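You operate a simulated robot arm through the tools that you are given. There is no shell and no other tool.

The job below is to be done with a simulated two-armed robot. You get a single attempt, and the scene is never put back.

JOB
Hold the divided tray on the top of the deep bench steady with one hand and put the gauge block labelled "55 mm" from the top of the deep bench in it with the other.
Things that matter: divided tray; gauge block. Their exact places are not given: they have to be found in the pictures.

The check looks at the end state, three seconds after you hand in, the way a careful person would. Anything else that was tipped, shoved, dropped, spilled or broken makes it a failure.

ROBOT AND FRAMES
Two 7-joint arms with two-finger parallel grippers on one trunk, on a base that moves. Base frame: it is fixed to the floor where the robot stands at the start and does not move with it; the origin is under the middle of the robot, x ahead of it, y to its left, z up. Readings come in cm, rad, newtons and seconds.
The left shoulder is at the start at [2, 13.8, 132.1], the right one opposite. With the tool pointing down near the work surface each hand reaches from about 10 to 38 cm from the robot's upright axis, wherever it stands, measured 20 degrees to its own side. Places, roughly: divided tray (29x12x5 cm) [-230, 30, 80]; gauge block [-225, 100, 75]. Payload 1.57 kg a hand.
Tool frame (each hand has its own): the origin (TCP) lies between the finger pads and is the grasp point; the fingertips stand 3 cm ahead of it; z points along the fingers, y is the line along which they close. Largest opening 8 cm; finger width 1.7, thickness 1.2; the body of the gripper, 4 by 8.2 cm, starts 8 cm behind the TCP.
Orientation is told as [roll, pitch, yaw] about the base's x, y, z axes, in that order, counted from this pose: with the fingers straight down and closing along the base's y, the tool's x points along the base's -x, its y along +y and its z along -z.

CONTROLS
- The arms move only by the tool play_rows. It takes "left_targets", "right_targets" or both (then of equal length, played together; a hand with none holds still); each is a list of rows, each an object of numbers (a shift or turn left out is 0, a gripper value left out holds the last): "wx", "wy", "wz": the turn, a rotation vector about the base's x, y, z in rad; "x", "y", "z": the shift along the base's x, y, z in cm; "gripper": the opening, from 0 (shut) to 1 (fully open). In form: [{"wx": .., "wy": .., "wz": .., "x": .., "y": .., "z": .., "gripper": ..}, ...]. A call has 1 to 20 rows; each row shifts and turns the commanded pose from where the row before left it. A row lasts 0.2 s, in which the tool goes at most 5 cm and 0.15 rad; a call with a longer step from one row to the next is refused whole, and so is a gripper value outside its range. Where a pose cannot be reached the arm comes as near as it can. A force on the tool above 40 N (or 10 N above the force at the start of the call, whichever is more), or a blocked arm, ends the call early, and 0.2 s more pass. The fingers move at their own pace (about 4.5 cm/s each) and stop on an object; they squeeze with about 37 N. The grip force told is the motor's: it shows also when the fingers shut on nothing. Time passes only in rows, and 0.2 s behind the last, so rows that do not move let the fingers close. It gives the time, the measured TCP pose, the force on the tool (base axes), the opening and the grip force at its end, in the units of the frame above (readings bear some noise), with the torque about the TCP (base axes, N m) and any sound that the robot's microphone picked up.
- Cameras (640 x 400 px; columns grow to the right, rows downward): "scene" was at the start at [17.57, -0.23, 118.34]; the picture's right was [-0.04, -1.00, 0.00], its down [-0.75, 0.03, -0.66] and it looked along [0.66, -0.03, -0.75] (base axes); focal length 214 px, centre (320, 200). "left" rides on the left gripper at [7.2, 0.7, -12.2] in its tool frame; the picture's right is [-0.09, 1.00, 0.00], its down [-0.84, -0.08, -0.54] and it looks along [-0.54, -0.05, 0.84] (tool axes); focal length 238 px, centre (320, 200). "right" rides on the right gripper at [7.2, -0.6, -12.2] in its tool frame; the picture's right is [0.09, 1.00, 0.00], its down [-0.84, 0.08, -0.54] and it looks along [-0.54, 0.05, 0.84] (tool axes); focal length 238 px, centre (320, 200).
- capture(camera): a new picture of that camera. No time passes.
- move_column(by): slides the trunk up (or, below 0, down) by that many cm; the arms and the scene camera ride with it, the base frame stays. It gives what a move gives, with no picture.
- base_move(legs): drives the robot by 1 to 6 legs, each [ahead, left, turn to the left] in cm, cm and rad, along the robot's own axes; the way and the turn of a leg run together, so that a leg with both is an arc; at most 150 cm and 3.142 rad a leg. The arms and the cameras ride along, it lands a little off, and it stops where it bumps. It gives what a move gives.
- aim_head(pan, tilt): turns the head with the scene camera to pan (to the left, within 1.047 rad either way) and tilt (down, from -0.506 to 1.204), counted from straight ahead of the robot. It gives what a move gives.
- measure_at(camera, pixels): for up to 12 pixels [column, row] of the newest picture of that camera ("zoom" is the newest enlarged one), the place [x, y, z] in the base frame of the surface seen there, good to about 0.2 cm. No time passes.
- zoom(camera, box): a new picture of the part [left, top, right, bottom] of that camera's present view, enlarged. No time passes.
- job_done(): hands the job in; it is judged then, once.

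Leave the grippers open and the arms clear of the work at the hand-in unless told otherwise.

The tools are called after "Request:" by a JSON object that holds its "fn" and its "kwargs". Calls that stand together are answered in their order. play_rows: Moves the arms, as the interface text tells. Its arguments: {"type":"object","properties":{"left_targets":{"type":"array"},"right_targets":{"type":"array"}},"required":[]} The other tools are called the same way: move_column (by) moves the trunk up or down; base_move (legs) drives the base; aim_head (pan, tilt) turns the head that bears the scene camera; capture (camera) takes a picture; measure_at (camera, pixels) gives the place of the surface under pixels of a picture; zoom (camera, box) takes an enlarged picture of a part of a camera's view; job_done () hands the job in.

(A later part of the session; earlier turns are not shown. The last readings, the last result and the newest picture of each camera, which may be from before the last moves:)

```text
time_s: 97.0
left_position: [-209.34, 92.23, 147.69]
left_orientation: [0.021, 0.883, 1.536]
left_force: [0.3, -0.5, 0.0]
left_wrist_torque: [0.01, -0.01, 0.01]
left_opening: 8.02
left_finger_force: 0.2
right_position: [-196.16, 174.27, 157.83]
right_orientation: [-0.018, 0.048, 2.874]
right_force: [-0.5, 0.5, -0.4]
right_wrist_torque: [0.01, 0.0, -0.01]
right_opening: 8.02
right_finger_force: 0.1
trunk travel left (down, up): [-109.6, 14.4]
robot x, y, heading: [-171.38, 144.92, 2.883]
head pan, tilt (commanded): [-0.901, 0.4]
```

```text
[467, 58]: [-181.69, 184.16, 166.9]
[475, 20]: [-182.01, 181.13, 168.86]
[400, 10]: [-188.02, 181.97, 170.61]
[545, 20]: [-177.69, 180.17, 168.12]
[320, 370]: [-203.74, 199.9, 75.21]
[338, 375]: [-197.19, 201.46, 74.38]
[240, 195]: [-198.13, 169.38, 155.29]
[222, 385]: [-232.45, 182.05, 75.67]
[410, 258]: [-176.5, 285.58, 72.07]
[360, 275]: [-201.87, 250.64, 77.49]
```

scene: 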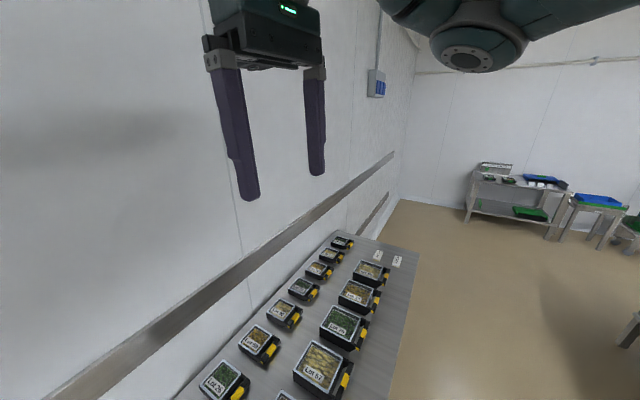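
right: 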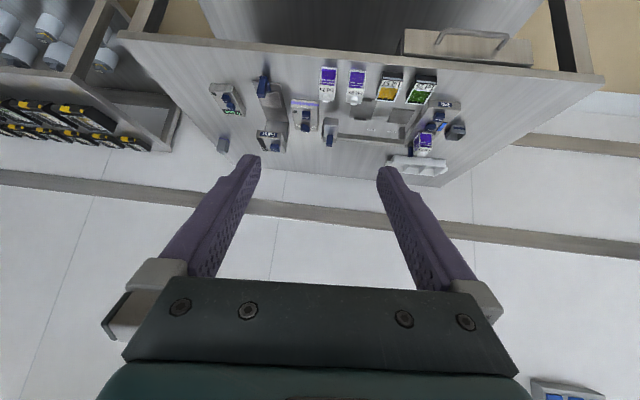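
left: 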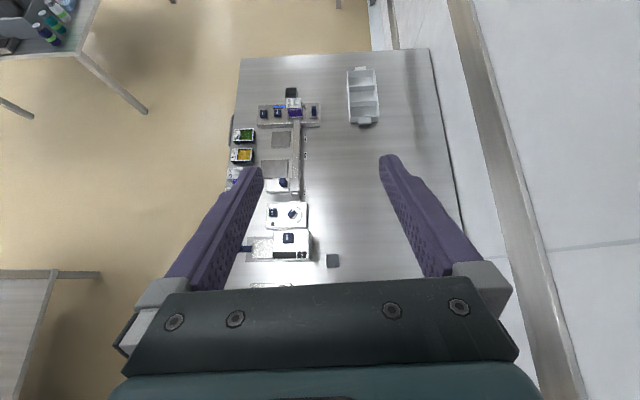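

Right elbow bottom is at z≈165 and fingertips 155, so lowering leaves both well above the neighbour's trays (≤78). I'll lower the trunk 45 cm first and look with the left camera.

Request:
{"fn": "move_column", "kwargs": {"by": -45}}

Request:
{"fn": "capture", "kwargs": {"camera": "left"}}

Request:
{"fn": "aim_head", "kwargs": {"pan": 0.8, "tilt": 0.5}}

Request:
{"fn": "capture", "kwargs": {"camera": "scene"}}

```text
refused: -45 is not a number from -40 to 40
```

```text
taken
```

left: 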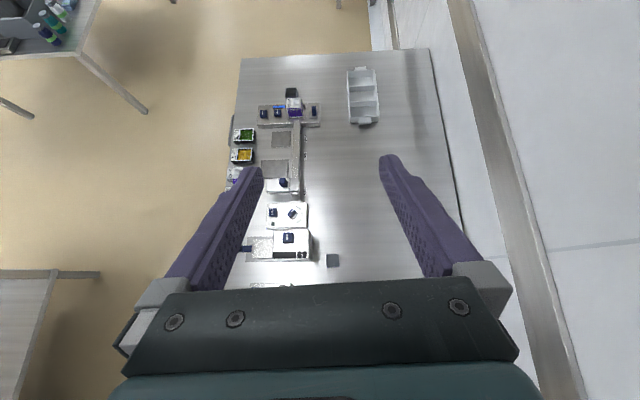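

```text
time_s: 98.7
left_position: [-209.25, 92.13, 147.65]
left_orientation: [0.02, 0.883, 1.536]
left_force: [-0.2, 0.4, 0.2]
left_wrist_torque: [0.01, 0.01, 0.03]
left_opening: 8.01
left_finger_force: 0.1
right_position: [-196.19, 174.22, 158.04]
right_orientation: [-0.019, 0.051, 2.873]
right_force: [-0.5, 0.8, 1.0]
right_wrist_torque: [-0.03, -0.01, 0.01]
right_opening: 7.99
right_finger_force: 0.1
trunk travel left (down, up): [-109.6, 14.4]
robot x, y, heading: [-171.36, 145.23, 2.882]
head pan, tilt (commanded): [0.799, 0.499]
```

```text
taken
```

scene: 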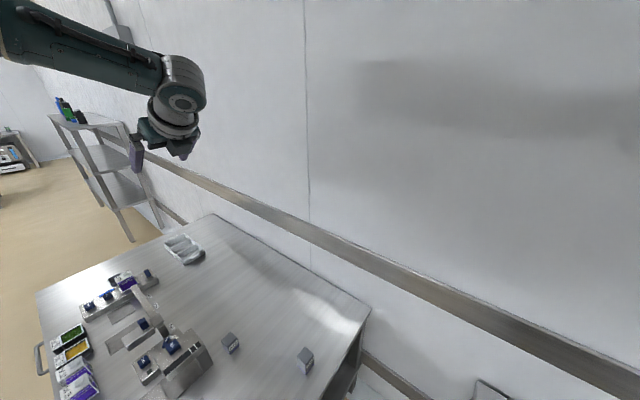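

The column takes at most 40 cm a call. I'll lower by 38 cm and look again.

Request:
{"fn": "move_column", "kwargs": {"by": -38}}

Request:
{"fn": "capture", "kwargs": {"camera": "left"}}

Request:
{"fn": "capture", "kwargs": {"camera": "scene"}}

```text
time_s: 102.4
left_position: [-209.34, 92.19, 109.57]
left_orientation: [0.019, 0.884, 1.536]
left_force: [-0.1, -0.4, -0.1]
left_wrist_torque: [0.01, -0.04, -0.02]
left_opening: 7.99
left_finger_force: 0.0
right_position: [-196.16, 174.14, 120.12]
right_orientation: [-0.018, 0.051, 2.873]
right_force: [0.5, 0.2, 0.4]
right_wrist_torque: [0.01, 0.02, 0.02]
right_opening: 7.97
right_finger_force: 0.0
trunk travel left (down, up): [-71.6, 52.4]
robot x, y, heading: [-171.41, 145.39, 2.879]
head pan, tilt (commanded): [0.799, 0.499]
```

```text
taken
```

left: 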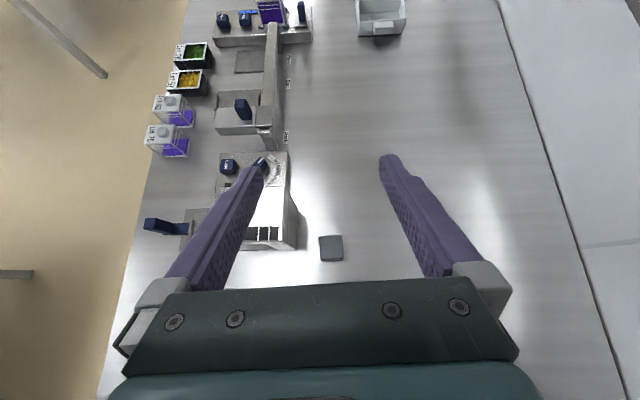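

```text
taken
```

scene: 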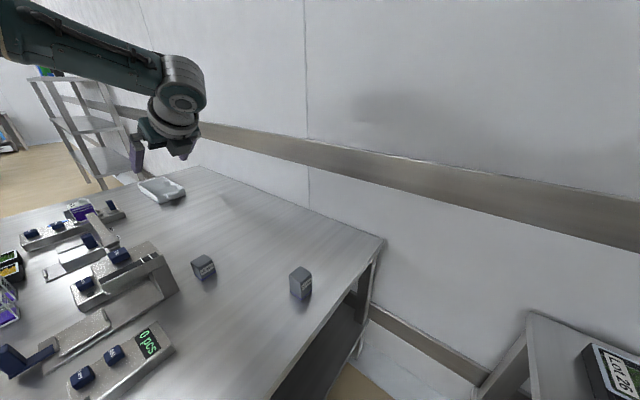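

The left camera now sees the block top at (331,249). I'll measure its corners from here for the final alignment, along with the Filler edge.

Request:
{"fn": "zoom", "kwargs": {"camera": "left", "box": [270, 200, 390, 280]}}

Request:
{"fn": "measure_at", "kwargs": {"camera": "left", "pixels": [[321, 237], [341, 236], [342, 258], [322, 260], [331, 249], [297, 245], [290, 225], [295, 205]]}}

```text
5.00 times, centred on (330, 240) of left
```

zoom: 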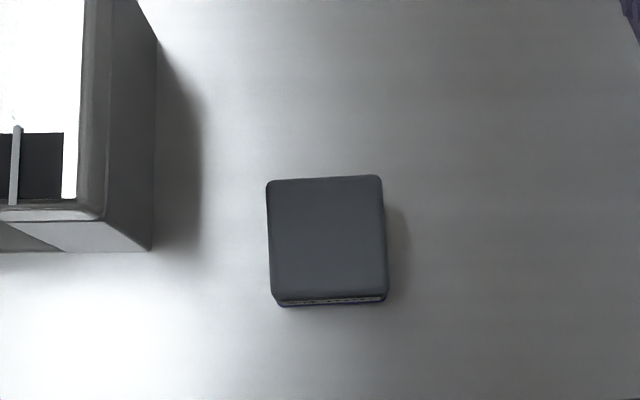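

```text
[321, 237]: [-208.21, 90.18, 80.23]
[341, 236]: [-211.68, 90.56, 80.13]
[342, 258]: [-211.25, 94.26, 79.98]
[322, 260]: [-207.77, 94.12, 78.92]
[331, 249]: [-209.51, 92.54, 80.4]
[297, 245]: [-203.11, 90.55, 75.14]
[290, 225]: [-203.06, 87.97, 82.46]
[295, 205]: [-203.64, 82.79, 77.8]
```

Block center from here: about [-209.7, 92.3], aligned with the fingers. I'll shift the hand −0.4 cm in x, then lower 25 cm and look again.

Request:
{"fn": "play_rows", "kwargs": {"left_targets": [{"x": -0.4, "y": 0.1}, {}]}}

Request:
{"fn": "move_column", "kwargs": {"by": -25}}

Request:
{"fn": "capture", "kwargs": {"camera": "left"}}

Request:
{"fn": "capture", "kwargs": {"camera": "scene"}}

```text
time_s: 103.0
left_position: [-209.76, 92.33, 109.69]
left_orientation: [0.019, 0.884, 1.536]
left_force: [-0.3, -0.8, 0.6]
left_wrist_torque: [-0.03, -0.01, -0.01]
left_opening: 7.99
left_finger_force: 0.1
right_position: [-196.12, 174.22, 120.07]
right_orientation: [-0.019, 0.051, 2.876]
right_force: [-0.5, 0.1, 0.4]
right_wrist_torque: [0.01, 0.0, 0.02]
right_opening: 7.99
right_finger_force: 0.1
trunk travel left (down, up): [-71.6, 52.4]
robot x, y, heading: [-171.12, 145.22, 2.884]
head pan, tilt (commanded): [0.799, 0.499]
```

```text
time_s: 105.6
left_position: [-209.77, 92.31, 84.71]
left_orientation: [0.017, 0.882, 1.537]
left_force: [0.0, 0.3, -0.3]
left_wrist_torque: [-0.03, 0.0, 0.03]
left_opening: 8.01
left_finger_force: 0.2
right_position: [-196.11, 174.21, 95.0]
right_orientation: [-0.02, 0.051, 2.872]
right_force: [-0.6, -0.2, -1.0]
right_wrist_torque: [0.01, 0.04, 0.02]
right_opening: 7.99
right_finger_force: 0.0
trunk travel left (down, up): [-46.6, 77.4]
robot x, y, heading: [-171.31, 145.3, 2.888]
head pan, tilt (commanded): [0.799, 0.499]
```

```text
taken
```

left: 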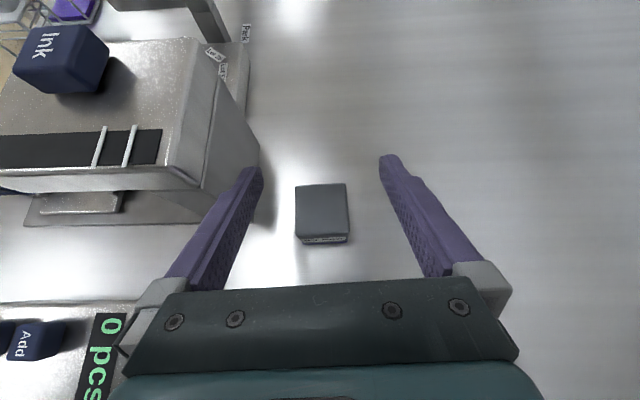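

```text
taken
```

scene: 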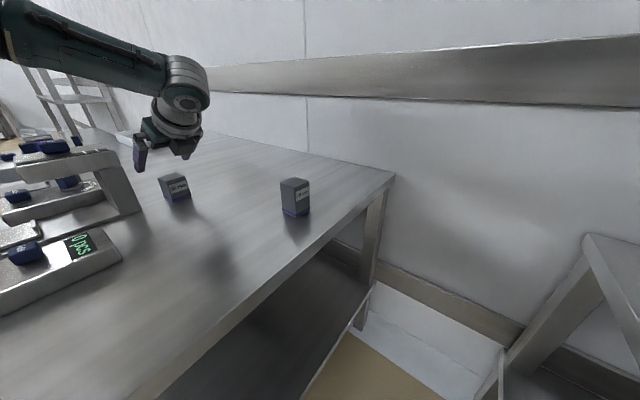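

The block sits centred between the fingers. The Filler's back (x≈-203) is near the left finger, so I'll narrow the opening to 6 cm first, then lower 6 cm to the grasp height.

Request:
{"fn": "play_rows", "kwargs": {"left_targets": [{"gripper": 0.75}, {}, {}]}}

Request:
{"fn": "move_column", "kwargs": {"by": -4}}

Request:
{"fn": "capture", "kwargs": {"camera": "left"}}

```text
time_s: 106.4
left_position: [-209.61, 92.31, 84.59]
left_orientation: [0.019, 0.883, 1.538]
left_force: [-0.2, 0.9, -0.3]
left_wrist_torque: [0.02, 0.0, -0.02]
left_opening: 6.01
left_finger_force: 0.0
right_position: [-196.04, 174.22, 95.02]
right_orientation: [-0.019, 0.052, 2.873]
right_force: [0.8, -0.9, -0.4]
right_wrist_torque: [0.0, 0.0, 0.0]
right_opening: 8.0
right_finger_force: 0.0
trunk travel left (down, up): [-46.6, 77.4]
robot x, y, heading: [-171.27, 145.56, 2.881]
head pan, tilt (commanded): [0.799, 0.499]
```

```text
time_s: 107.2
left_position: [-209.68, 92.43, 80.68]
left_orientation: [0.022, 0.883, 1.535]
left_force: [0.3, -0.7, 0.6]
left_wrist_torque: [0.0, 0.0, 0.01]
left_opening: 5.99
left_finger_force: 0.1
right_position: [-196.27, 174.17, 90.97]
right_orientation: [-0.019, 0.049, 2.875]
right_force: [-0.3, 1.2, -0.2]
right_wrist_torque: [-0.04, 0.01, 0.0]
right_opening: 8.01
right_finger_force: 0.0
trunk travel left (down, up): [-42.6, 81.4]
robot x, y, heading: [-171.41, 145.29, 2.883]
head pan, tilt (commanded): [0.799, 0.499]
```

```text
taken
```

left: 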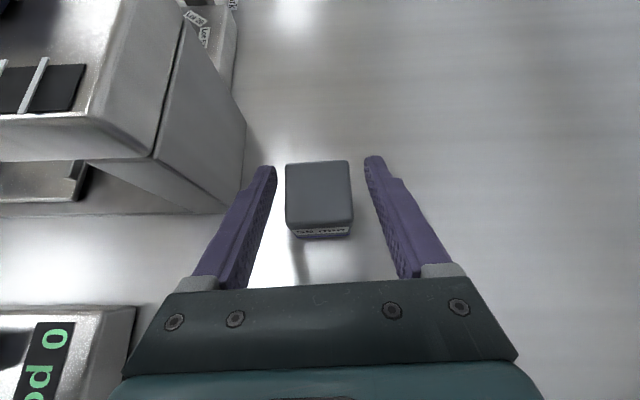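

The block is between the fingers and the Filler is clear. I'll lower another 2.2 cm to z≈78.5.

Request:
{"fn": "move_column", "kwargs": {"by": -2.2}}

Request:
{"fn": "capture", "kwargs": {"camera": "left"}}

Request:
{"fn": "zoom", "kwargs": {"camera": "scene", "box": [90, 100, 330, 250]}}

```text
time_s: 107.9
left_position: [-209.79, 92.35, 78.41]
left_orientation: [0.019, 0.883, 1.535]
left_force: [0.2, -1.1, -0.2]
left_wrist_torque: [-0.07, 0.0, -0.04]
left_opening: 6.01
left_finger_force: 0.1
right_position: [-196.2, 174.21, 88.9]
right_orientation: [-0.02, 0.051, 2.875]
right_force: [0.7, 0.6, -0.3]
right_wrist_torque: [0.01, -0.03, 0.0]
right_opening: 7.97
right_finger_force: 0.2
trunk travel left (down, up): [-40.4, 83.6]
robot x, y, heading: [-171.2, 145.08, 2.882]
head pan, tilt (commanded): [0.799, 0.499]
```

```text
taken
```

left: 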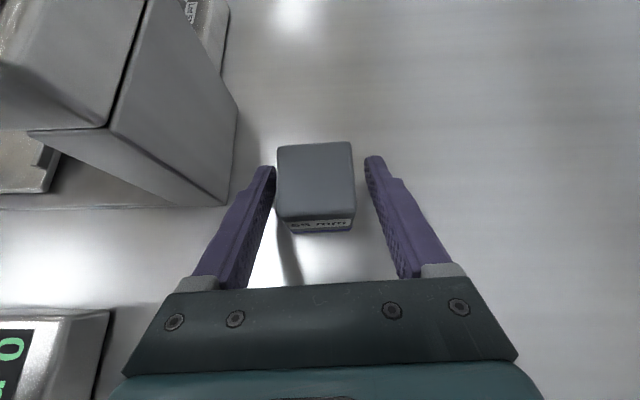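

```text
2.67 times, centred on (210, 175) of scene
```

zoom: 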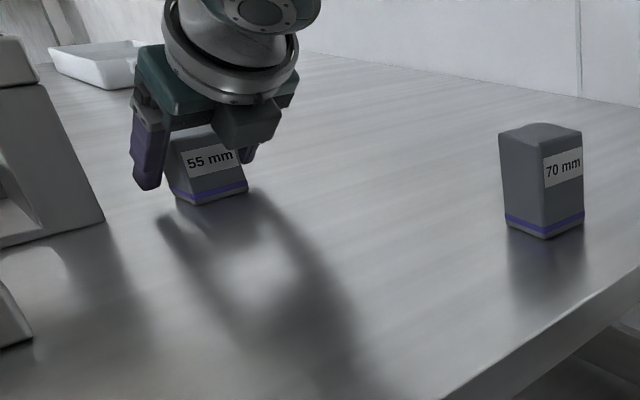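

I read "55 mm" on the block between my fingers, and "70 mm" on the other. A small +0.2 cm x shift to centre, then close the gripper.

Request:
{"fn": "play_rows", "kwargs": {"left_targets": [{"x": 0.2}, {"gripper": 0.0}, {}, {}, {}, {}]}}

Request:
{"fn": "capture", "kwargs": {"camera": "left"}}

```text
time_s: 109.3
left_position: [-209.49, 92.36, 78.46]
left_orientation: [0.021, 0.883, 1.535]
left_force: [0.6, 0.5, 0.1]
left_wrist_torque: [0.0, 0.01, 0.0]
left_opening: 4.17
left_finger_force: 36.6
right_position: [-196.12, 174.23, 88.68]
right_orientation: [-0.019, 0.051, 2.875]
right_force: [-0.8, 0.3, 0.1]
right_wrist_torque: [-0.04, 0.0, 0.0]
right_opening: 7.99
right_finger_force: 0.1
trunk travel left (down, up): [-40.4, 83.6]
robot x, y, heading: [-171.45, 145.14, 2.881]
head pan, tilt (commanded): [0.799, 0.499]
```

```text
taken
```

left: 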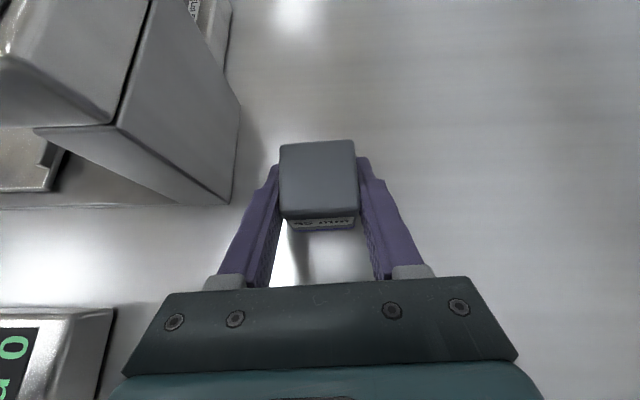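

The block is gripped (4.2 cm, 37 N). I'll lift straight up with the trunk, 5 cm first and then 35 cm.

Request:
{"fn": "move_column", "kwargs": {"by": 5}}

Request:
{"fn": "move_column", "kwargs": {"by": 38}}

Request:
{"fn": "capture", "kwargs": {"camera": "left"}}

Request:
{"fn": "capture", "kwargs": {"camera": "scene"}}

```text
time_s: 110.2
left_position: [-209.45, 92.47, 83.34]
left_orientation: [0.02, 0.883, 1.533]
left_force: [-0.1, 0.2, -1.7]
left_wrist_torque: [0.01, -0.02, -0.02]
left_opening: 4.13
left_finger_force: 37.1
right_position: [-196.11, 174.17, 93.77]
right_orientation: [-0.019, 0.052, 2.874]
right_force: [0.2, -0.7, 0.7]
right_wrist_torque: [0.01, 0.0, 0.03]
right_opening: 8.0
right_finger_force: 0.1
trunk travel left (down, up): [-45.4, 78.6]
robot x, y, heading: [-171.53, 145.19, 2.879]
head pan, tilt (commanded): [0.799, 0.499]
```

```text
time_s: 113.9
left_position: [-209.4, 92.2, 121.48]
left_orientation: [0.019, 0.884, 1.536]
left_force: [0.1, -0.7, -2.1]
left_wrist_torque: [0.0, -0.04, 0.01]
left_opening: 4.1
left_finger_force: 36.7
right_position: [-196.26, 174.29, 131.93]
right_orientation: [-0.02, 0.05, 2.873]
right_force: [-0.3, -0.3, -0.3]
right_wrist_torque: [0.03, -0.01, 0.0]
right_opening: 8.01
right_finger_force: 0.1
trunk travel left (down, up): [-83.4, 40.6]
robot x, y, heading: [-171.27, 145.26, 2.878]
head pan, tilt (commanded): [0.799, 0.499]
```

```text
taken
```

left: 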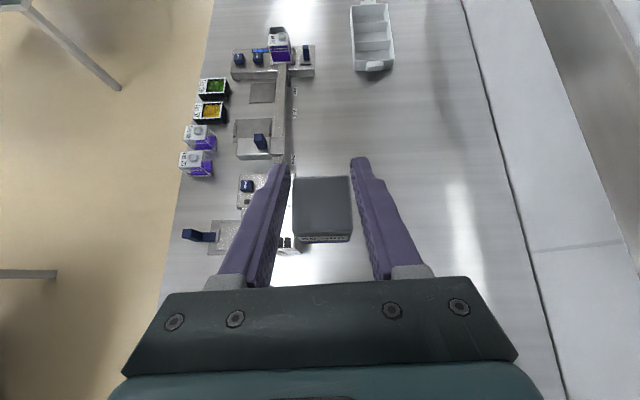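

```text
taken
```

scene: 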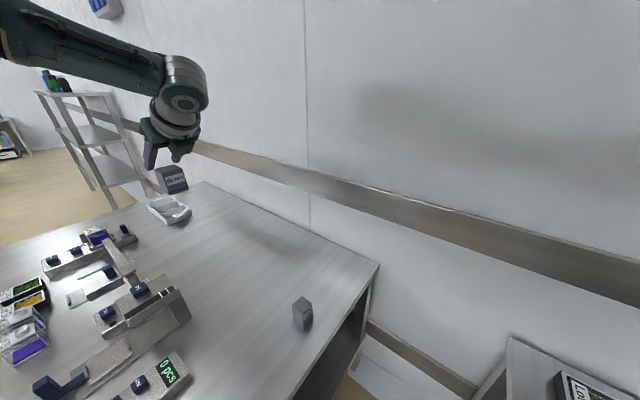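

The block looks smaller and lower between the fingers than at the grasp, so it may have slipped. I'll zoom in to check at once.

Request:
{"fn": "zoom", "kwargs": {"camera": "scene", "box": [120, 110, 220, 200]}}

Request:
{"fn": "zoom", "kwargs": {"camera": "left", "box": [220, 140, 430, 290]}}

Request:
{"fn": "measure_at", "kwargs": {"camera": "zoom", "pixels": [[310, 200], [240, 120], [380, 120], [245, 300], [390, 300], [310, 310]]}}

```text
4.44 times, centred on (170, 155) of scene
```

zoom: 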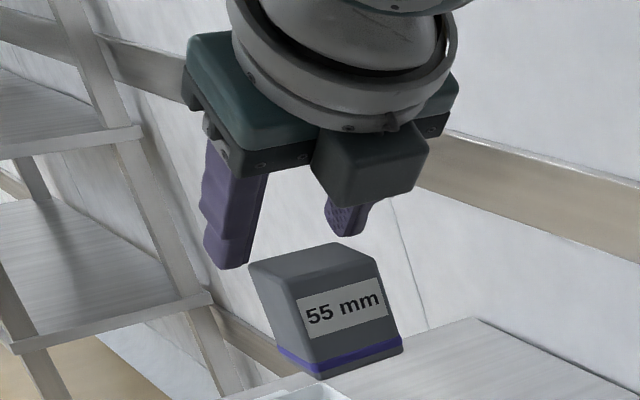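

```text
2.67 times, centred on (325, 215) of left
```

zoom: 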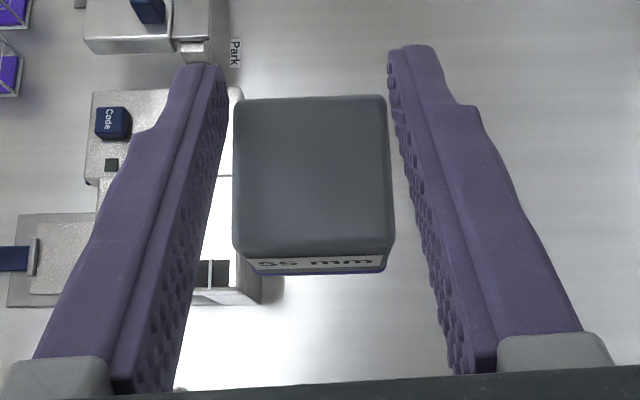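

```text
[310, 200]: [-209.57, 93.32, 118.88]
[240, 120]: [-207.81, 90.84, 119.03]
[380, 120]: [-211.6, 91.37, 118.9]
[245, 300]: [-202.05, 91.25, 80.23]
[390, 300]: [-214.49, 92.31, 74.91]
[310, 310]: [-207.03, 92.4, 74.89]
```

The block has slid about 4.5 cm down in the fingers and is held only at the tips. I'll lower it straight back to its old spot right away (38 cm), to set it down and grip it again better.

Request:
{"fn": "move_column", "kwargs": {"by": -38}}

Request:
{"fn": "capture", "kwargs": {"camera": "left"}}

Request:
{"fn": "capture", "kwargs": {"camera": "scene"}}

```text
time_s: 117.6
left_position: [-209.55, 92.38, 83.37]
left_orientation: [0.019, 0.882, 1.536]
left_force: [-0.5, 0.5, -1.4]
left_wrist_torque: [0.03, 0.03, -0.02]
left_opening: 4.1
left_finger_force: 37.5
right_position: [-196.2, 174.2, 93.87]
right_orientation: [-0.019, 0.05, 2.875]
right_force: [-0.7, -0.8, -0.1]
right_wrist_torque: [0.0, 0.01, -0.01]
right_opening: 8.02
right_finger_force: 0.0
trunk travel left (down, up): [-45.4, 78.6]
robot x, y, heading: [-171.48, 145.02, 2.882]
head pan, tilt (commanded): [0.799, 0.499]
```

```text
taken
```

left: 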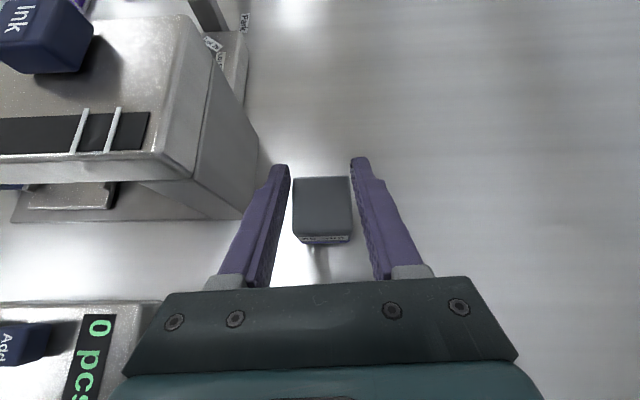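

```text
taken
```

scene: 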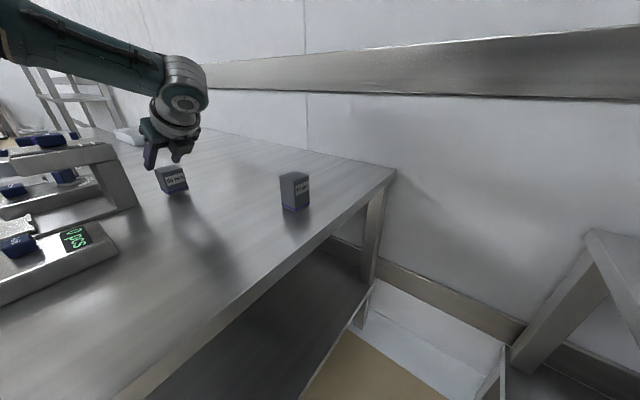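

The block is still held, unchanged since the last picture. I'll measure its top and bottom relative to the bench now.

Request:
{"fn": "zoom", "kwargs": {"camera": "scene", "box": [120, 120, 220, 220]}}

Request:
{"fn": "measure_at", "kwargs": {"camera": "zoom", "pixels": [[300, 220], [285, 250], [330, 270], [310, 300], [250, 215], [345, 195], [290, 315], [270, 330], [205, 200]]}}

Request:
{"fn": "measure_at", "kwargs": {"camera": "left", "pixels": [[322, 209], [297, 182], [348, 182], [296, 232], [350, 232], [322, 240], [322, 270]]}}

```text
4.00 times, centred on (170, 170) of scene
```

zoom: 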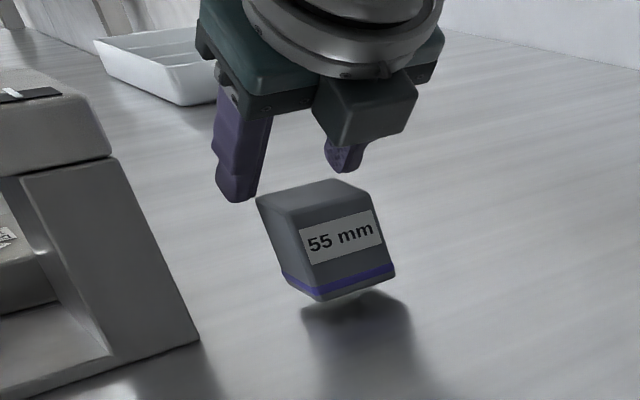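

```text
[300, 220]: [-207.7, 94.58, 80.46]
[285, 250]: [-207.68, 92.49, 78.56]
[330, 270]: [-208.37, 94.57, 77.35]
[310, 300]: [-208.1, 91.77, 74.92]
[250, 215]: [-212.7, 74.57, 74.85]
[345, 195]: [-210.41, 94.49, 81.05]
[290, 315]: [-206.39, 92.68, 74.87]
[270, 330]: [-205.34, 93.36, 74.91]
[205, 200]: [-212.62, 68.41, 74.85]
```

```text
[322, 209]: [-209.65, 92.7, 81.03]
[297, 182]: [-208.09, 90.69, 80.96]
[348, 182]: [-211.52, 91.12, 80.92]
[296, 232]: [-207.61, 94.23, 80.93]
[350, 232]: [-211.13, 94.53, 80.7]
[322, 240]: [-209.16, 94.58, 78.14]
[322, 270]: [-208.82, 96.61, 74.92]
```

The block bottom is only ~0.6 cm above the bench, right at its old spot. I'll lower 0.6 cm to set it down, then open the fingers to 6 cm.

Request:
{"fn": "move_column", "kwargs": {"by": -0.6}}

Request:
{"fn": "play_rows", "kwargs": {"left_targets": [{}, {"gripper": 0.75}, {}, {}, {}]}}

Request:
{"fn": "capture", "kwargs": {"camera": "left"}}

Request:
{"fn": "zoom", "kwargs": {"camera": "scene", "box": [120, 120, 220, 220]}}

```text
time_s: 118.1
left_position: [-209.39, 92.37, 82.88]
left_orientation: [0.019, 0.882, 1.536]
left_force: [0.2, 0.4, -1.1]
left_wrist_torque: [0.0, -0.03, 0.0]
left_opening: 4.14
left_finger_force: 36.9
right_position: [-196.19, 174.3, 93.23]
right_orientation: [-0.018, 0.05, 2.875]
right_force: [-0.5, -0.6, 0.4]
right_wrist_torque: [0.0, 0.0, -0.01]
right_opening: 7.99
right_finger_force: 0.0
trunk travel left (down, up): [-44.8, 79.2]
robot x, y, heading: [-171.45, 145.23, 2.887]
head pan, tilt (commanded): [0.799, 0.499]
```

```text
time_s: 119.3
left_position: [-209.39, 92.34, 82.82]
left_orientation: [0.02, 0.883, 1.536]
left_force: [-0.2, -0.3, 0.0]
left_wrist_torque: [-0.03, 0.03, 0.0]
left_opening: 5.98
left_finger_force: 0.0
right_position: [-196.12, 174.24, 93.19]
right_orientation: [-0.02, 0.051, 2.876]
right_force: [0.2, -0.4, 0.3]
right_wrist_torque: [-0.02, 0.01, 0.0]
right_opening: 8.0
right_finger_force: 0.1
trunk travel left (down, up): [-44.8, 79.2]
robot x, y, heading: [-171.46, 145.34, 2.877]
head pan, tilt (commanded): [0.799, 0.499]
```

```text
taken
```

left: 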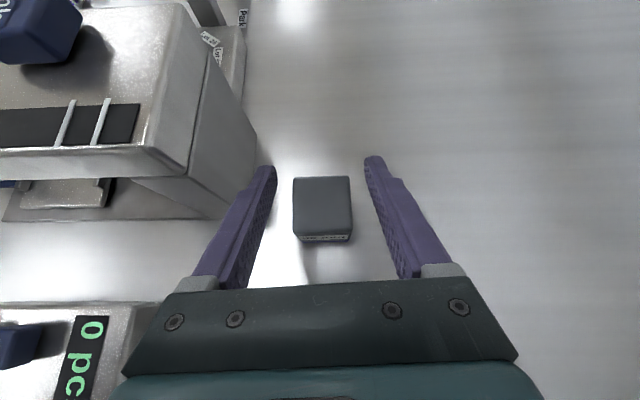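

```text
4.00 times, centred on (170, 170) of scene
```

zoom: 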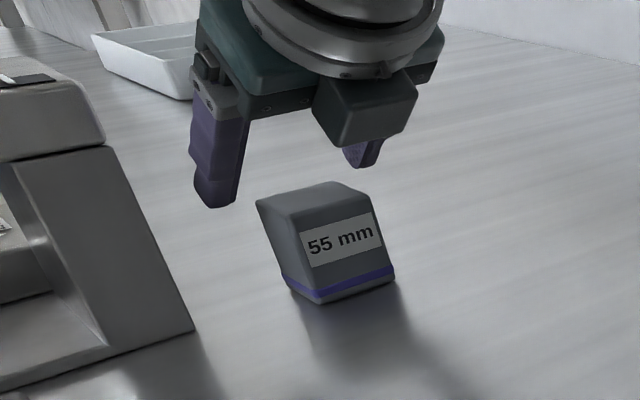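

The block stands upright on the bench, released. I'll measure it again, then lower for a better grip.

Request:
{"fn": "measure_at", "kwargs": {"camera": "left", "pixels": [[322, 209], [296, 181], [348, 181], [296, 230], [350, 230], [322, 240]]}}

Request:
{"fn": "move_column", "kwargs": {"by": -4.7}}

Request:
{"fn": "capture", "kwargs": {"camera": "left"}}

Request:
{"fn": "zoom", "kwargs": {"camera": "scene", "box": [120, 120, 220, 220]}}

```text
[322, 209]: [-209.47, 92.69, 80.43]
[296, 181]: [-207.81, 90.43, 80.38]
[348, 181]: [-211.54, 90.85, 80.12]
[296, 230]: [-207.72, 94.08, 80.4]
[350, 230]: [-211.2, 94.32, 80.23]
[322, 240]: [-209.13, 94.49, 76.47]
```

```text
time_s: 120.2
left_position: [-209.48, 92.39, 78.19]
left_orientation: [0.022, 0.884, 1.537]
left_force: [0.6, 0.2, 0.4]
left_wrist_torque: [-0.02, 0.0, -0.02]
left_opening: 5.99
left_finger_force: 0.2
right_position: [-196.23, 174.15, 88.56]
right_orientation: [-0.018, 0.051, 2.875]
right_force: [0.1, 0.4, -0.5]
right_wrist_torque: [0.0, 0.01, 0.02]
right_opening: 8.02
right_finger_force: 0.0
trunk travel left (down, up): [-40.1, 83.9]
robot x, y, heading: [-171.29, 144.84, 2.881]
head pan, tilt (commanded): [0.799, 0.499]
```

```text
taken
```

left: 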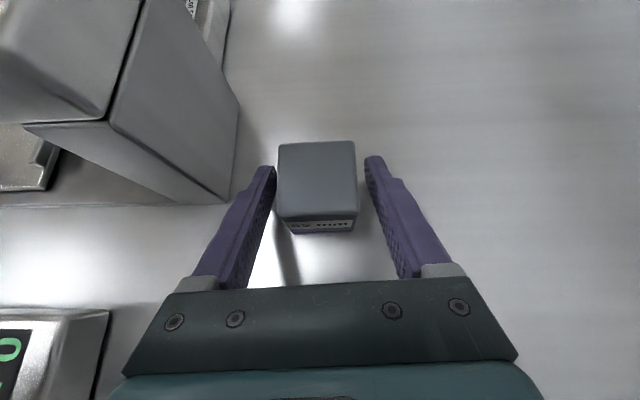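

```text
4.00 times, centred on (170, 170) of scene
```

zoom: 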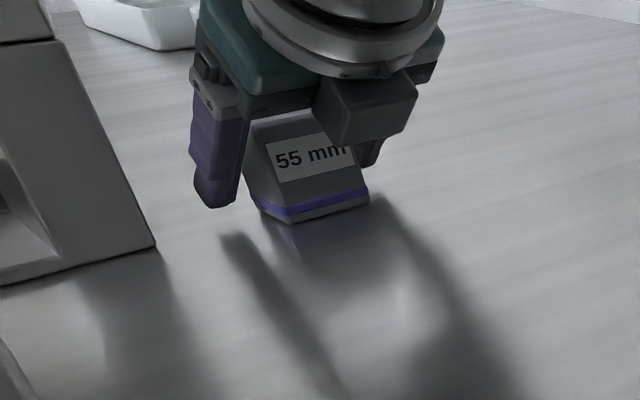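

Good alignment again. I'll close firmly with a longer wait, then lift only 1 cm with slow arm rows and check for slip.

Request:
{"fn": "play_rows", "kwargs": {"left_targets": [{"gripper": 0.0}, {}, {}, {}, {}, {}, {}, {}]}}

Request:
{"fn": "capture", "kwargs": {"camera": "left"}}

Request:
{"fn": "play_rows", "kwargs": {"left_targets": [{"z": 0.25}, {"z": 0.25}, {"z": 0.25}, {"z": 0.25}, {}]}}

Request:
{"fn": "capture", "kwargs": {"camera": "left"}}

Request:
{"fn": "zoom", "kwargs": {"camera": "scene", "box": [120, 120, 220, 220]}}

```text
time_s: 122.0
left_position: [-209.45, 92.28, 78.16]
left_orientation: [0.02, 0.883, 1.537]
left_force: [1.4, 0.1, 1.5]
left_wrist_torque: [-0.04, -0.1, 0.04]
left_opening: 4.18
left_finger_force: 36.7
right_position: [-196.27, 174.19, 88.58]
right_orientation: [-0.018, 0.049, 2.875]
right_force: [-0.1, -0.6, 0.4]
right_wrist_torque: [-0.03, -0.03, 0.0]
right_opening: 8.0
right_finger_force: 0.1
trunk travel left (down, up): [-40.1, 83.9]
robot x, y, heading: [-171.24, 145.23, 2.888]
head pan, tilt (commanded): [0.799, 0.499]
```

```text
taken
```

left: 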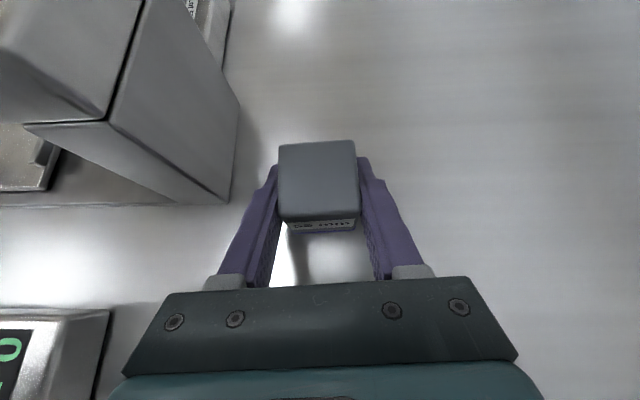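

```text
time_s: 123.2
left_position: [-209.43, 92.46, 79.11]
left_orientation: [0.018, 0.882, 1.537]
left_force: [0.7, -0.5, -0.7]
left_wrist_torque: [-0.02, 0.0, 0.02]
left_opening: 4.16
left_finger_force: 37.3
right_position: [-196.24, 174.2, 88.51]
right_orientation: [-0.02, 0.051, 2.874]
right_force: [-0.1, 0.1, -0.4]
right_wrist_torque: [-0.02, 0.0, -0.02]
right_opening: 8.02
right_finger_force: 0.0
trunk travel left (down, up): [-40.1, 83.9]
robot x, y, heading: [-171.38, 145.16, 2.884]
head pan, tilt (commanded): [0.799, 0.499]
```

```text
taken
```

left: 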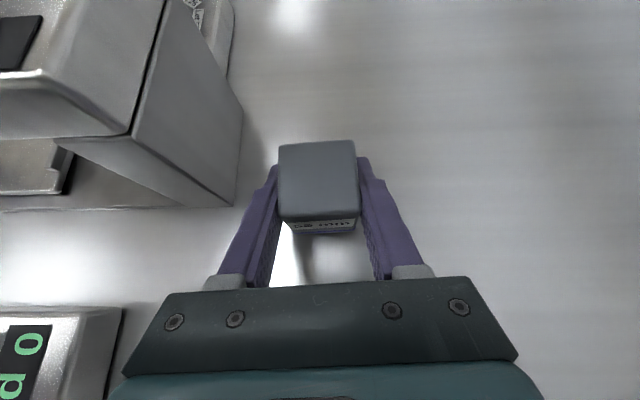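

```text
4.00 times, centred on (170, 170) of scene
```

zoom: 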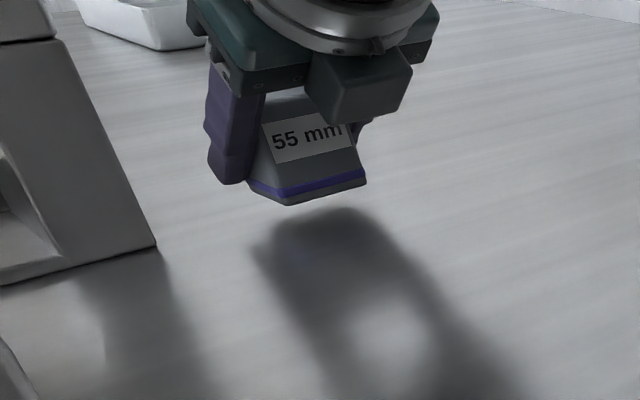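

No slip on this slow 1 cm lift. I'll hold 2 s and lift 3 cm more with the arm, then check again.

Request:
{"fn": "play_rows", "kwargs": {"left_targets": [{}, {}, {}, {}, {}, {}, {}, {}, {"z": 0.4}, {"z": 0.4}, {"z": 0.4}, {"z": 0.4}, {"z": 0.4}, {"z": 0.4}, {"z": 0.4}]}}

Request:
{"fn": "capture", "kwargs": {"camera": "left"}}

```text
time_s: 126.4
left_position: [-209.5, 92.39, 81.84]
left_orientation: [0.019, 0.882, 1.534]
left_force: [-0.4, -0.2, -2.4]
left_wrist_torque: [-0.01, 0.0, -0.01]
left_opening: 4.15
left_finger_force: 37.2
right_position: [-196.29, 174.16, 88.59]
right_orientation: [-0.02, 0.05, 2.875]
right_force: [-0.4, 0.1, 0.0]
right_wrist_torque: [-0.01, -0.02, 0.01]
right_opening: 7.99
right_finger_force: 0.0
trunk travel left (down, up): [-40.1, 83.9]
robot x, y, heading: [-171.29, 144.91, 2.884]
head pan, tilt (commanded): [0.799, 0.499]
```

```text
taken
```

left: 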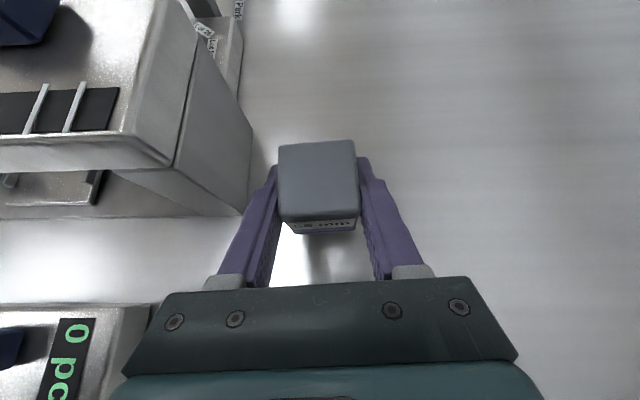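

Still no slip with slow arm motion. I'll avoid trunk moves with the block from now on and raise it with the arm: 12 cm slowly.

Request:
{"fn": "play_rows", "kwargs": {"left_targets": [{"z": 0.2}, {"z": 0.4}, {"z": 0.6}, {"z": 0.6}, {"z": 0.6}, {"z": 0.6}, {"z": 0.7}, {"z": 0.7}, {"z": 0.7}, {"z": 0.7}, {"z": 0.7}, {"z": 0.7}, {"z": 0.7}, {"z": 0.7}, {"z": 0.7}, {"z": 0.7}, {"z": 0.7}, {"z": 0.6}, {"z": 0.4}, {"z": 0.2}]}}

Request:
{"fn": "capture", "kwargs": {"camera": "left"}}

Request:
{"fn": "capture", "kwargs": {"camera": "scene"}}

```text
time_s: 130.6
left_position: [-209.4, 92.46, 93.77]
left_orientation: [0.02, 0.883, 1.535]
left_force: [0.8, -0.2, -1.6]
left_wrist_torque: [-0.05, 0.01, -0.01]
left_opening: 4.14
left_finger_force: 37.3
right_position: [-196.2, 174.24, 88.54]
right_orientation: [-0.017, 0.05, 2.875]
right_force: [0.6, 0.1, 0.6]
right_wrist_torque: [0.0, 0.03, 0.02]
right_opening: 8.0
right_finger_force: 0.1
trunk travel left (down, up): [-40.1, 83.9]
robot x, y, heading: [-171.39, 145.09, 2.886]
head pan, tilt (commanded): [0.799, 0.499]
```

```text
taken
```

left: 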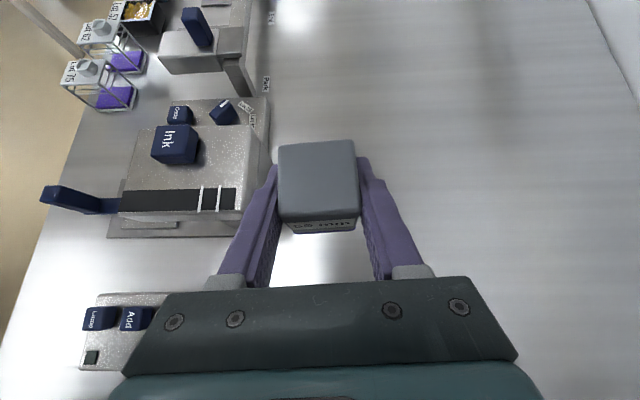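

```text
taken
```

scene: 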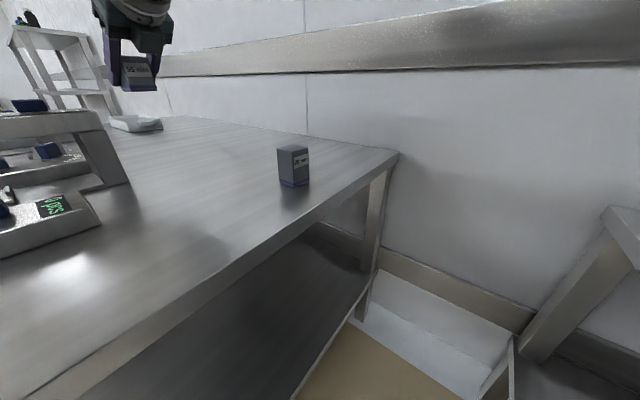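

The block is held firmly at z≈94. Because it was gripped with a strong tilt, I'd rather set it down on a free spot near the bench's right end (about [-206, 110], clear of the 70 mm block and the display device) and re-grip it with fingers pointing the usual way. I'll move it there slowly.

Request:
{"fn": "play_rows", "kwargs": {"left_targets": [{"x": 0.05, "y": 0.3}, {"x": 0.1, "y": 0.6}, {"x": 0.2, "y": 0.9}, {"x": 0.2, "y": 1.0}, {"x": 0.2, "y": 1.0}, {"x": 0.2, "y": 1.0}, {"x": 0.2, "y": 1.0}, {"x": 0.2, "y": 1.0}, {"x": 0.2, "y": 1.0}, {"x": 0.2, "y": 1.0}, {"x": 0.2, "y": 1.0}, {"x": 0.2, "y": 1.0}, {"x": 0.2, "y": 1.0}, {"x": 0.2, "y": 1.0}, {"x": 0.2, "y": 1.0}, {"x": 0.2, "y": 1.0}, {"x": 0.2, "y": 1.0}, {"x": 0.2, "y": 0.9}, {"x": 0.1, "y": 0.5}, {"x": 0.05, "y": 0.2}]}}

Request:
{"fn": "capture", "kwargs": {"camera": "left"}}

Request:
{"fn": "capture", "kwargs": {"camera": "scene"}}

```text
time_s: 133.6
left_position: [-206.13, 104.24, 90.25]
left_orientation: [0.033, 0.717, 1.579]
left_force: [0.8, 0.2, -1.8]
left_wrist_torque: [0.0, -0.01, -0.02]
left_opening: 4.17
left_finger_force: 37.3
left hand out of reach, approached as far as the arm can: row 5, 6
right_position: [-196.11, 174.16, 88.43]
right_orientation: [-0.019, 0.051, 2.876]
right_force: [0.2, 0.4, -0.7]
right_wrist_torque: [0.04, -0.02, 0.01]
right_opening: 7.99
right_finger_force: 0.2
trunk travel left (down, up): [-40.1, 83.9]
robot x, y, heading: [-171.1, 145.22, 2.884]
head pan, tilt (commanded): [0.799, 0.499]
stopped in row 14 (left hand): the arm was blocked; the commanded pose is now the measured one
```

```text
taken
```

left: 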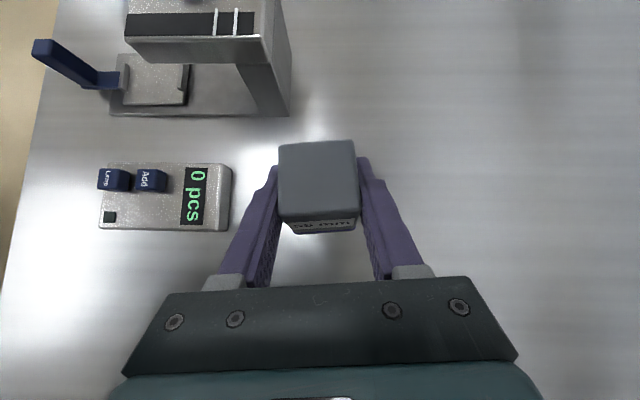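

```text
taken
```

scene: 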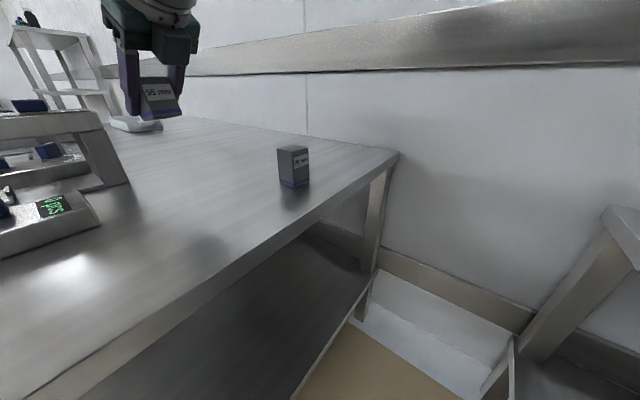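

The move stopped with the wrist at a limit (tilt changed from 0.88 to 0.72) but the block is still firmly held. I'll look at the arm's posture.

Request:
{"fn": "aim_head", "kwargs": {"pan": 1.04, "tilt": 0.15}}

Request:
{"fn": "capture", "kwargs": {"camera": "scene"}}

```text
time_s: 134.4
left_position: [-205.95, 104.52, 90.15]
left_orientation: [0.028, 0.712, 1.573]
left_force: [0.8, -0.5, -0.8]
left_wrist_torque: [0.01, -0.05, 0.03]
left_opening: 4.13
left_finger_force: 36.9
right_position: [-196.18, 174.27, 88.48]
right_orientation: [-0.019, 0.051, 2.876]
right_force: [0.6, -0.6, -0.1]
right_wrist_torque: [0.02, 0.01, -0.03]
right_opening: 7.98
right_finger_force: 0.1
trunk travel left (down, up): [-40.1, 83.9]
robot x, y, heading: [-170.78, 145.34, 2.886]
head pan, tilt (commanded): [1.04, 0.15]
```

```text
taken
```

scene: 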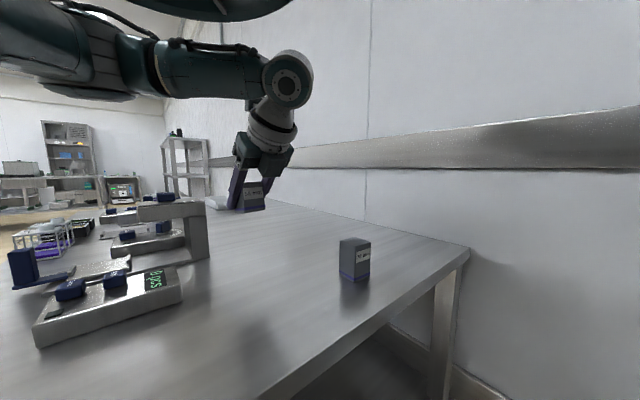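

The wrist hits a limit in this retracted, turned posture. So I'll take the block back to a reachable spot near where it stood, about [-208.5, 95.5], restoring the 0.88 tilt so it is upright, set it down there, and re-grip with the hand turned half around.

Request:
{"fn": "play_rows", "kwargs": {"left_targets": [{"x": -0.1, "y": -0.4, "wx": -0.012}, {"x": -0.2, "y": -0.7, "wx": -0.015, "wz": -0.003}, {"x": -0.22, "y": -0.8, "wx": -0.015, "wz": -0.004}, {"x": -0.22, "y": -0.8, "wx": -0.015, "wz": -0.004}, {"x": -0.22, "y": -0.8, "wx": -0.015, "wz": -0.004}, {"x": -0.22, "y": -0.8, "wx": -0.015, "wz": -0.004}, {"x": -0.22, "y": -0.8, "wx": -0.015, "wz": -0.004}, {"x": -0.22, "y": -0.8, "wx": -0.015, "wz": -0.004}, {"x": -0.22, "y": -0.8, "wx": -0.015, "wz": -0.004}, {"x": -0.22, "y": -0.8, "wx": -0.015, "wz": -0.003}, {"x": -0.22, "y": -0.8, "wx": -0.015}, {"x": -0.1, "y": -0.5, "wx": -0.008}, {}]}}

Request:
{"fn": "capture", "kwargs": {"camera": "left"}}

Request:
{"fn": "capture", "kwargs": {"camera": "scene"}}

```text
time_s: 137.2
left_position: [-208.2, 95.35, 89.97]
left_orientation: [0.011, 0.892, 1.526]
left_force: [0.1, 0.0, -1.8]
left_wrist_torque: [0.01, -0.02, -0.01]
left_opening: 4.15
left_finger_force: 36.6
right_position: [-196.18, 174.19, 88.55]
right_orientation: [-0.02, 0.051, 2.874]
right_force: [-0.6, 0.1, -0.6]
right_wrist_torque: [0.0, -0.02, 0.02]
right_opening: 7.99
right_finger_force: 0.1
trunk travel left (down, up): [-40.1, 83.9]
robot x, y, heading: [-171.03, 145.27, 2.887]
head pan, tilt (commanded): [1.04, 0.15]
```

```text
taken
```

left: 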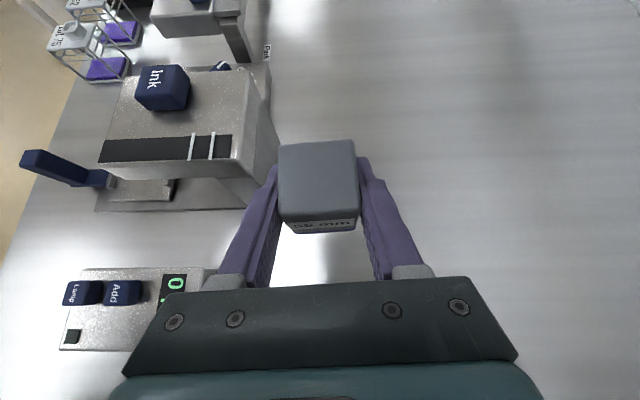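

```text
taken
```

scene: 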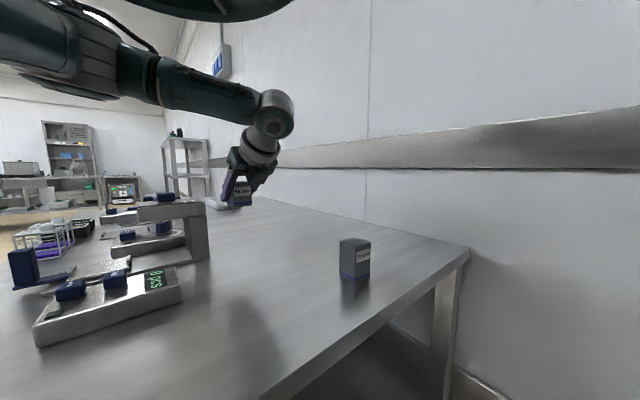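

Upright again. I'll lower slowly by 11.5 cm to set the block on the bench.

Request:
{"fn": "play_rows", "kwargs": {"left_targets": [{"z": -0.3}, {"z": -0.6}, {"z": -0.7}, {"z": -0.7}, {"z": -0.7}, {"z": -0.7}, {"z": -0.7}, {"z": -0.7}, {"z": -0.7}, {"z": -0.7}, {"z": -0.7}, {"z": -0.7}, {"z": -0.7}, {"z": -0.7}, {"z": -0.6}, {"z": -0.6}, {"z": -0.5}, {"z": -0.3}, {"z": -0.2}]}}

Request:
{"fn": "capture", "kwargs": {"camera": "left"}}

Request:
{"fn": "zoom", "kwargs": {"camera": "scene", "box": [180, 120, 320, 240]}}

```text
time_s: 141.2
left_position: [-207.83, 95.26, 78.13]
left_orientation: [0.007, 0.883, 1.537]
left_force: [-2.3, 5.3, 23.2]
left_wrist_torque: [-0.11, -0.14, 0.04]
left_opening: 4.14
left_finger_force: 37.0
right_position: [-196.25, 174.32, 88.6]
right_orientation: [-0.019, 0.051, 2.873]
right_force: [0.3, -0.1, -1.1]
right_wrist_torque: [0.0, 0.01, 0.0]
right_opening: 8.0
right_finger_force: 0.1
trunk travel left (down, up): [-40.1, 83.9]
robot x, y, heading: [-171.45, 144.82, 2.881]
head pan, tilt (commanded): [1.04, 0.15]
```

```text
taken
```

left: 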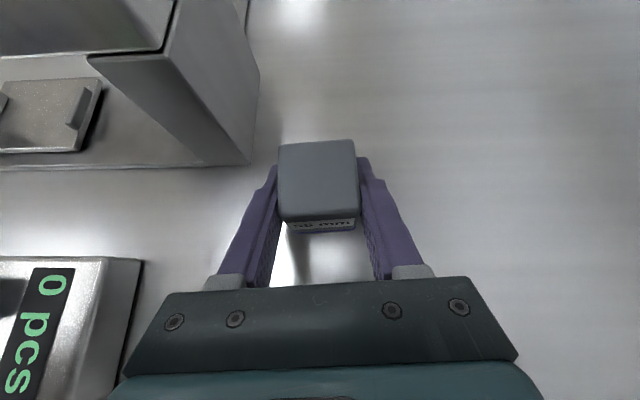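

```text
3.33 times, centred on (250, 180) of scene
```

zoom: 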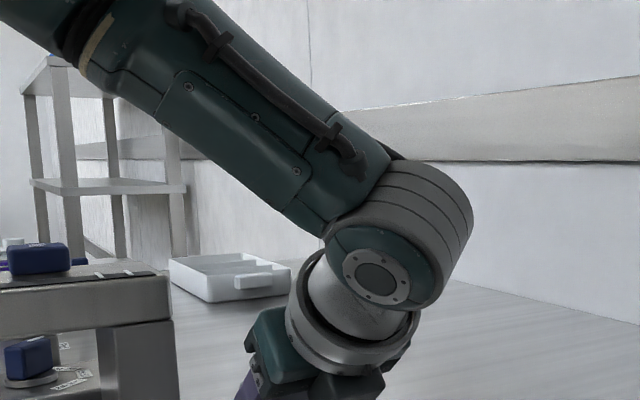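

Pressing lightly on the bench (23 N), so it's down. I'll ease up 0.2 cm, then open to 6 cm and raise the hand clear.

Request:
{"fn": "play_rows", "kwargs": {"left_targets": [{"z": 0.2}, {}, {"gripper": 0.75}, {}, {}, {}]}}

Request:
{"fn": "capture", "kwargs": {"camera": "left"}}

Request:
{"fn": "measure_at", "kwargs": {"camera": "left", "pixels": [[318, 180], [285, 148], [350, 145], [285, 212], [352, 212], [260, 150]]}}

```text
time_s: 142.6
left_position: [-207.33, 95.25, 77.99]
left_orientation: [-0.005, 0.875, 1.535]
left_force: [0.1, -0.4, -0.1]
left_wrist_torque: [0.02, 0.01, 0.03]
left_opening: 6.01
left_finger_force: 0.0
right_position: [-196.04, 174.28, 88.62]
right_orientation: [-0.019, 0.049, 2.875]
right_force: [-0.1, 0.0, 0.0]
right_wrist_torque: [-0.02, -0.01, -0.06]
right_opening: 8.01
right_finger_force: 0.1
trunk travel left (down, up): [-40.1, 83.9]
robot x, y, heading: [-171.64, 144.97, 2.883]
head pan, tilt (commanded): [1.04, 0.15]
```

```text
taken
```

left: 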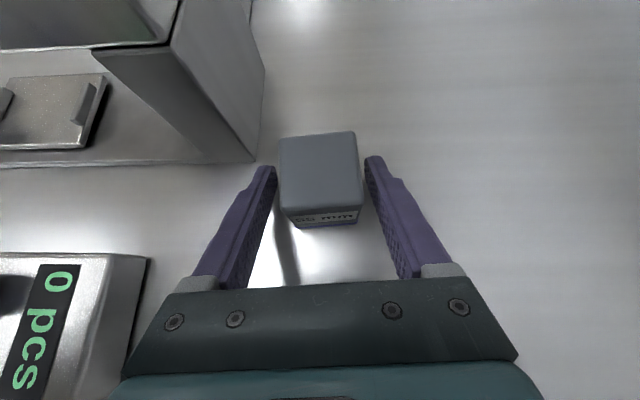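

```text
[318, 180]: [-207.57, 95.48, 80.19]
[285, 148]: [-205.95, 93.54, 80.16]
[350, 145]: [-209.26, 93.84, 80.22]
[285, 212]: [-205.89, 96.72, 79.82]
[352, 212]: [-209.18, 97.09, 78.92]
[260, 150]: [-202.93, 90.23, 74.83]
```

The block stands at about [-207.6, 95.4]. I'll raise the hand straight up 14 cm to clear it.

Request:
{"fn": "play_rows", "kwargs": {"left_targets": [{"z": 0.6}, {"z": 1.2}, {"z": 2.0}, {"z": 2.5}, {"z": 2.5}, {"z": 2.5}, {"z": 2.5}, {"z": 1.0}]}}

Request:
{"fn": "capture", "kwargs": {"camera": "left"}}

```text
time_s: 144.1
left_position: [-207.13, 97.26, 84.9]
left_orientation: [-0.055, 0.743, 1.49]
left_force: [0.0, 0.8, 0.4]
left_wrist_torque: [0.03, 0.01, 0.03]
left_opening: 6.01
left_finger_force: 0.1
right_position: [-196.02, 174.4, 88.43]
right_orientation: [-0.017, 0.054, 2.874]
right_force: [0.3, -0.3, -0.1]
right_wrist_torque: [0.0, 0.0, 0.01]
right_opening: 8.03
right_finger_force: 0.1
trunk travel left (down, up): [-40.1, 83.9]
robot x, y, heading: [-171.13, 145.33, 2.887]
head pan, tilt (commanded): [1.04, 0.15]
stopped in row 7 (left hand): the arm was blocked; the commanded pose is now the measured one
```

```text
taken
```

left: 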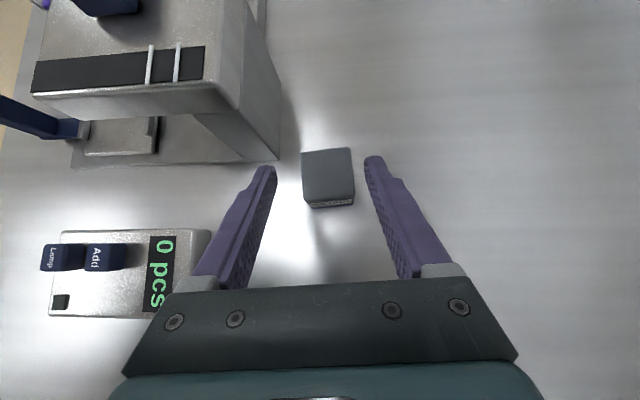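

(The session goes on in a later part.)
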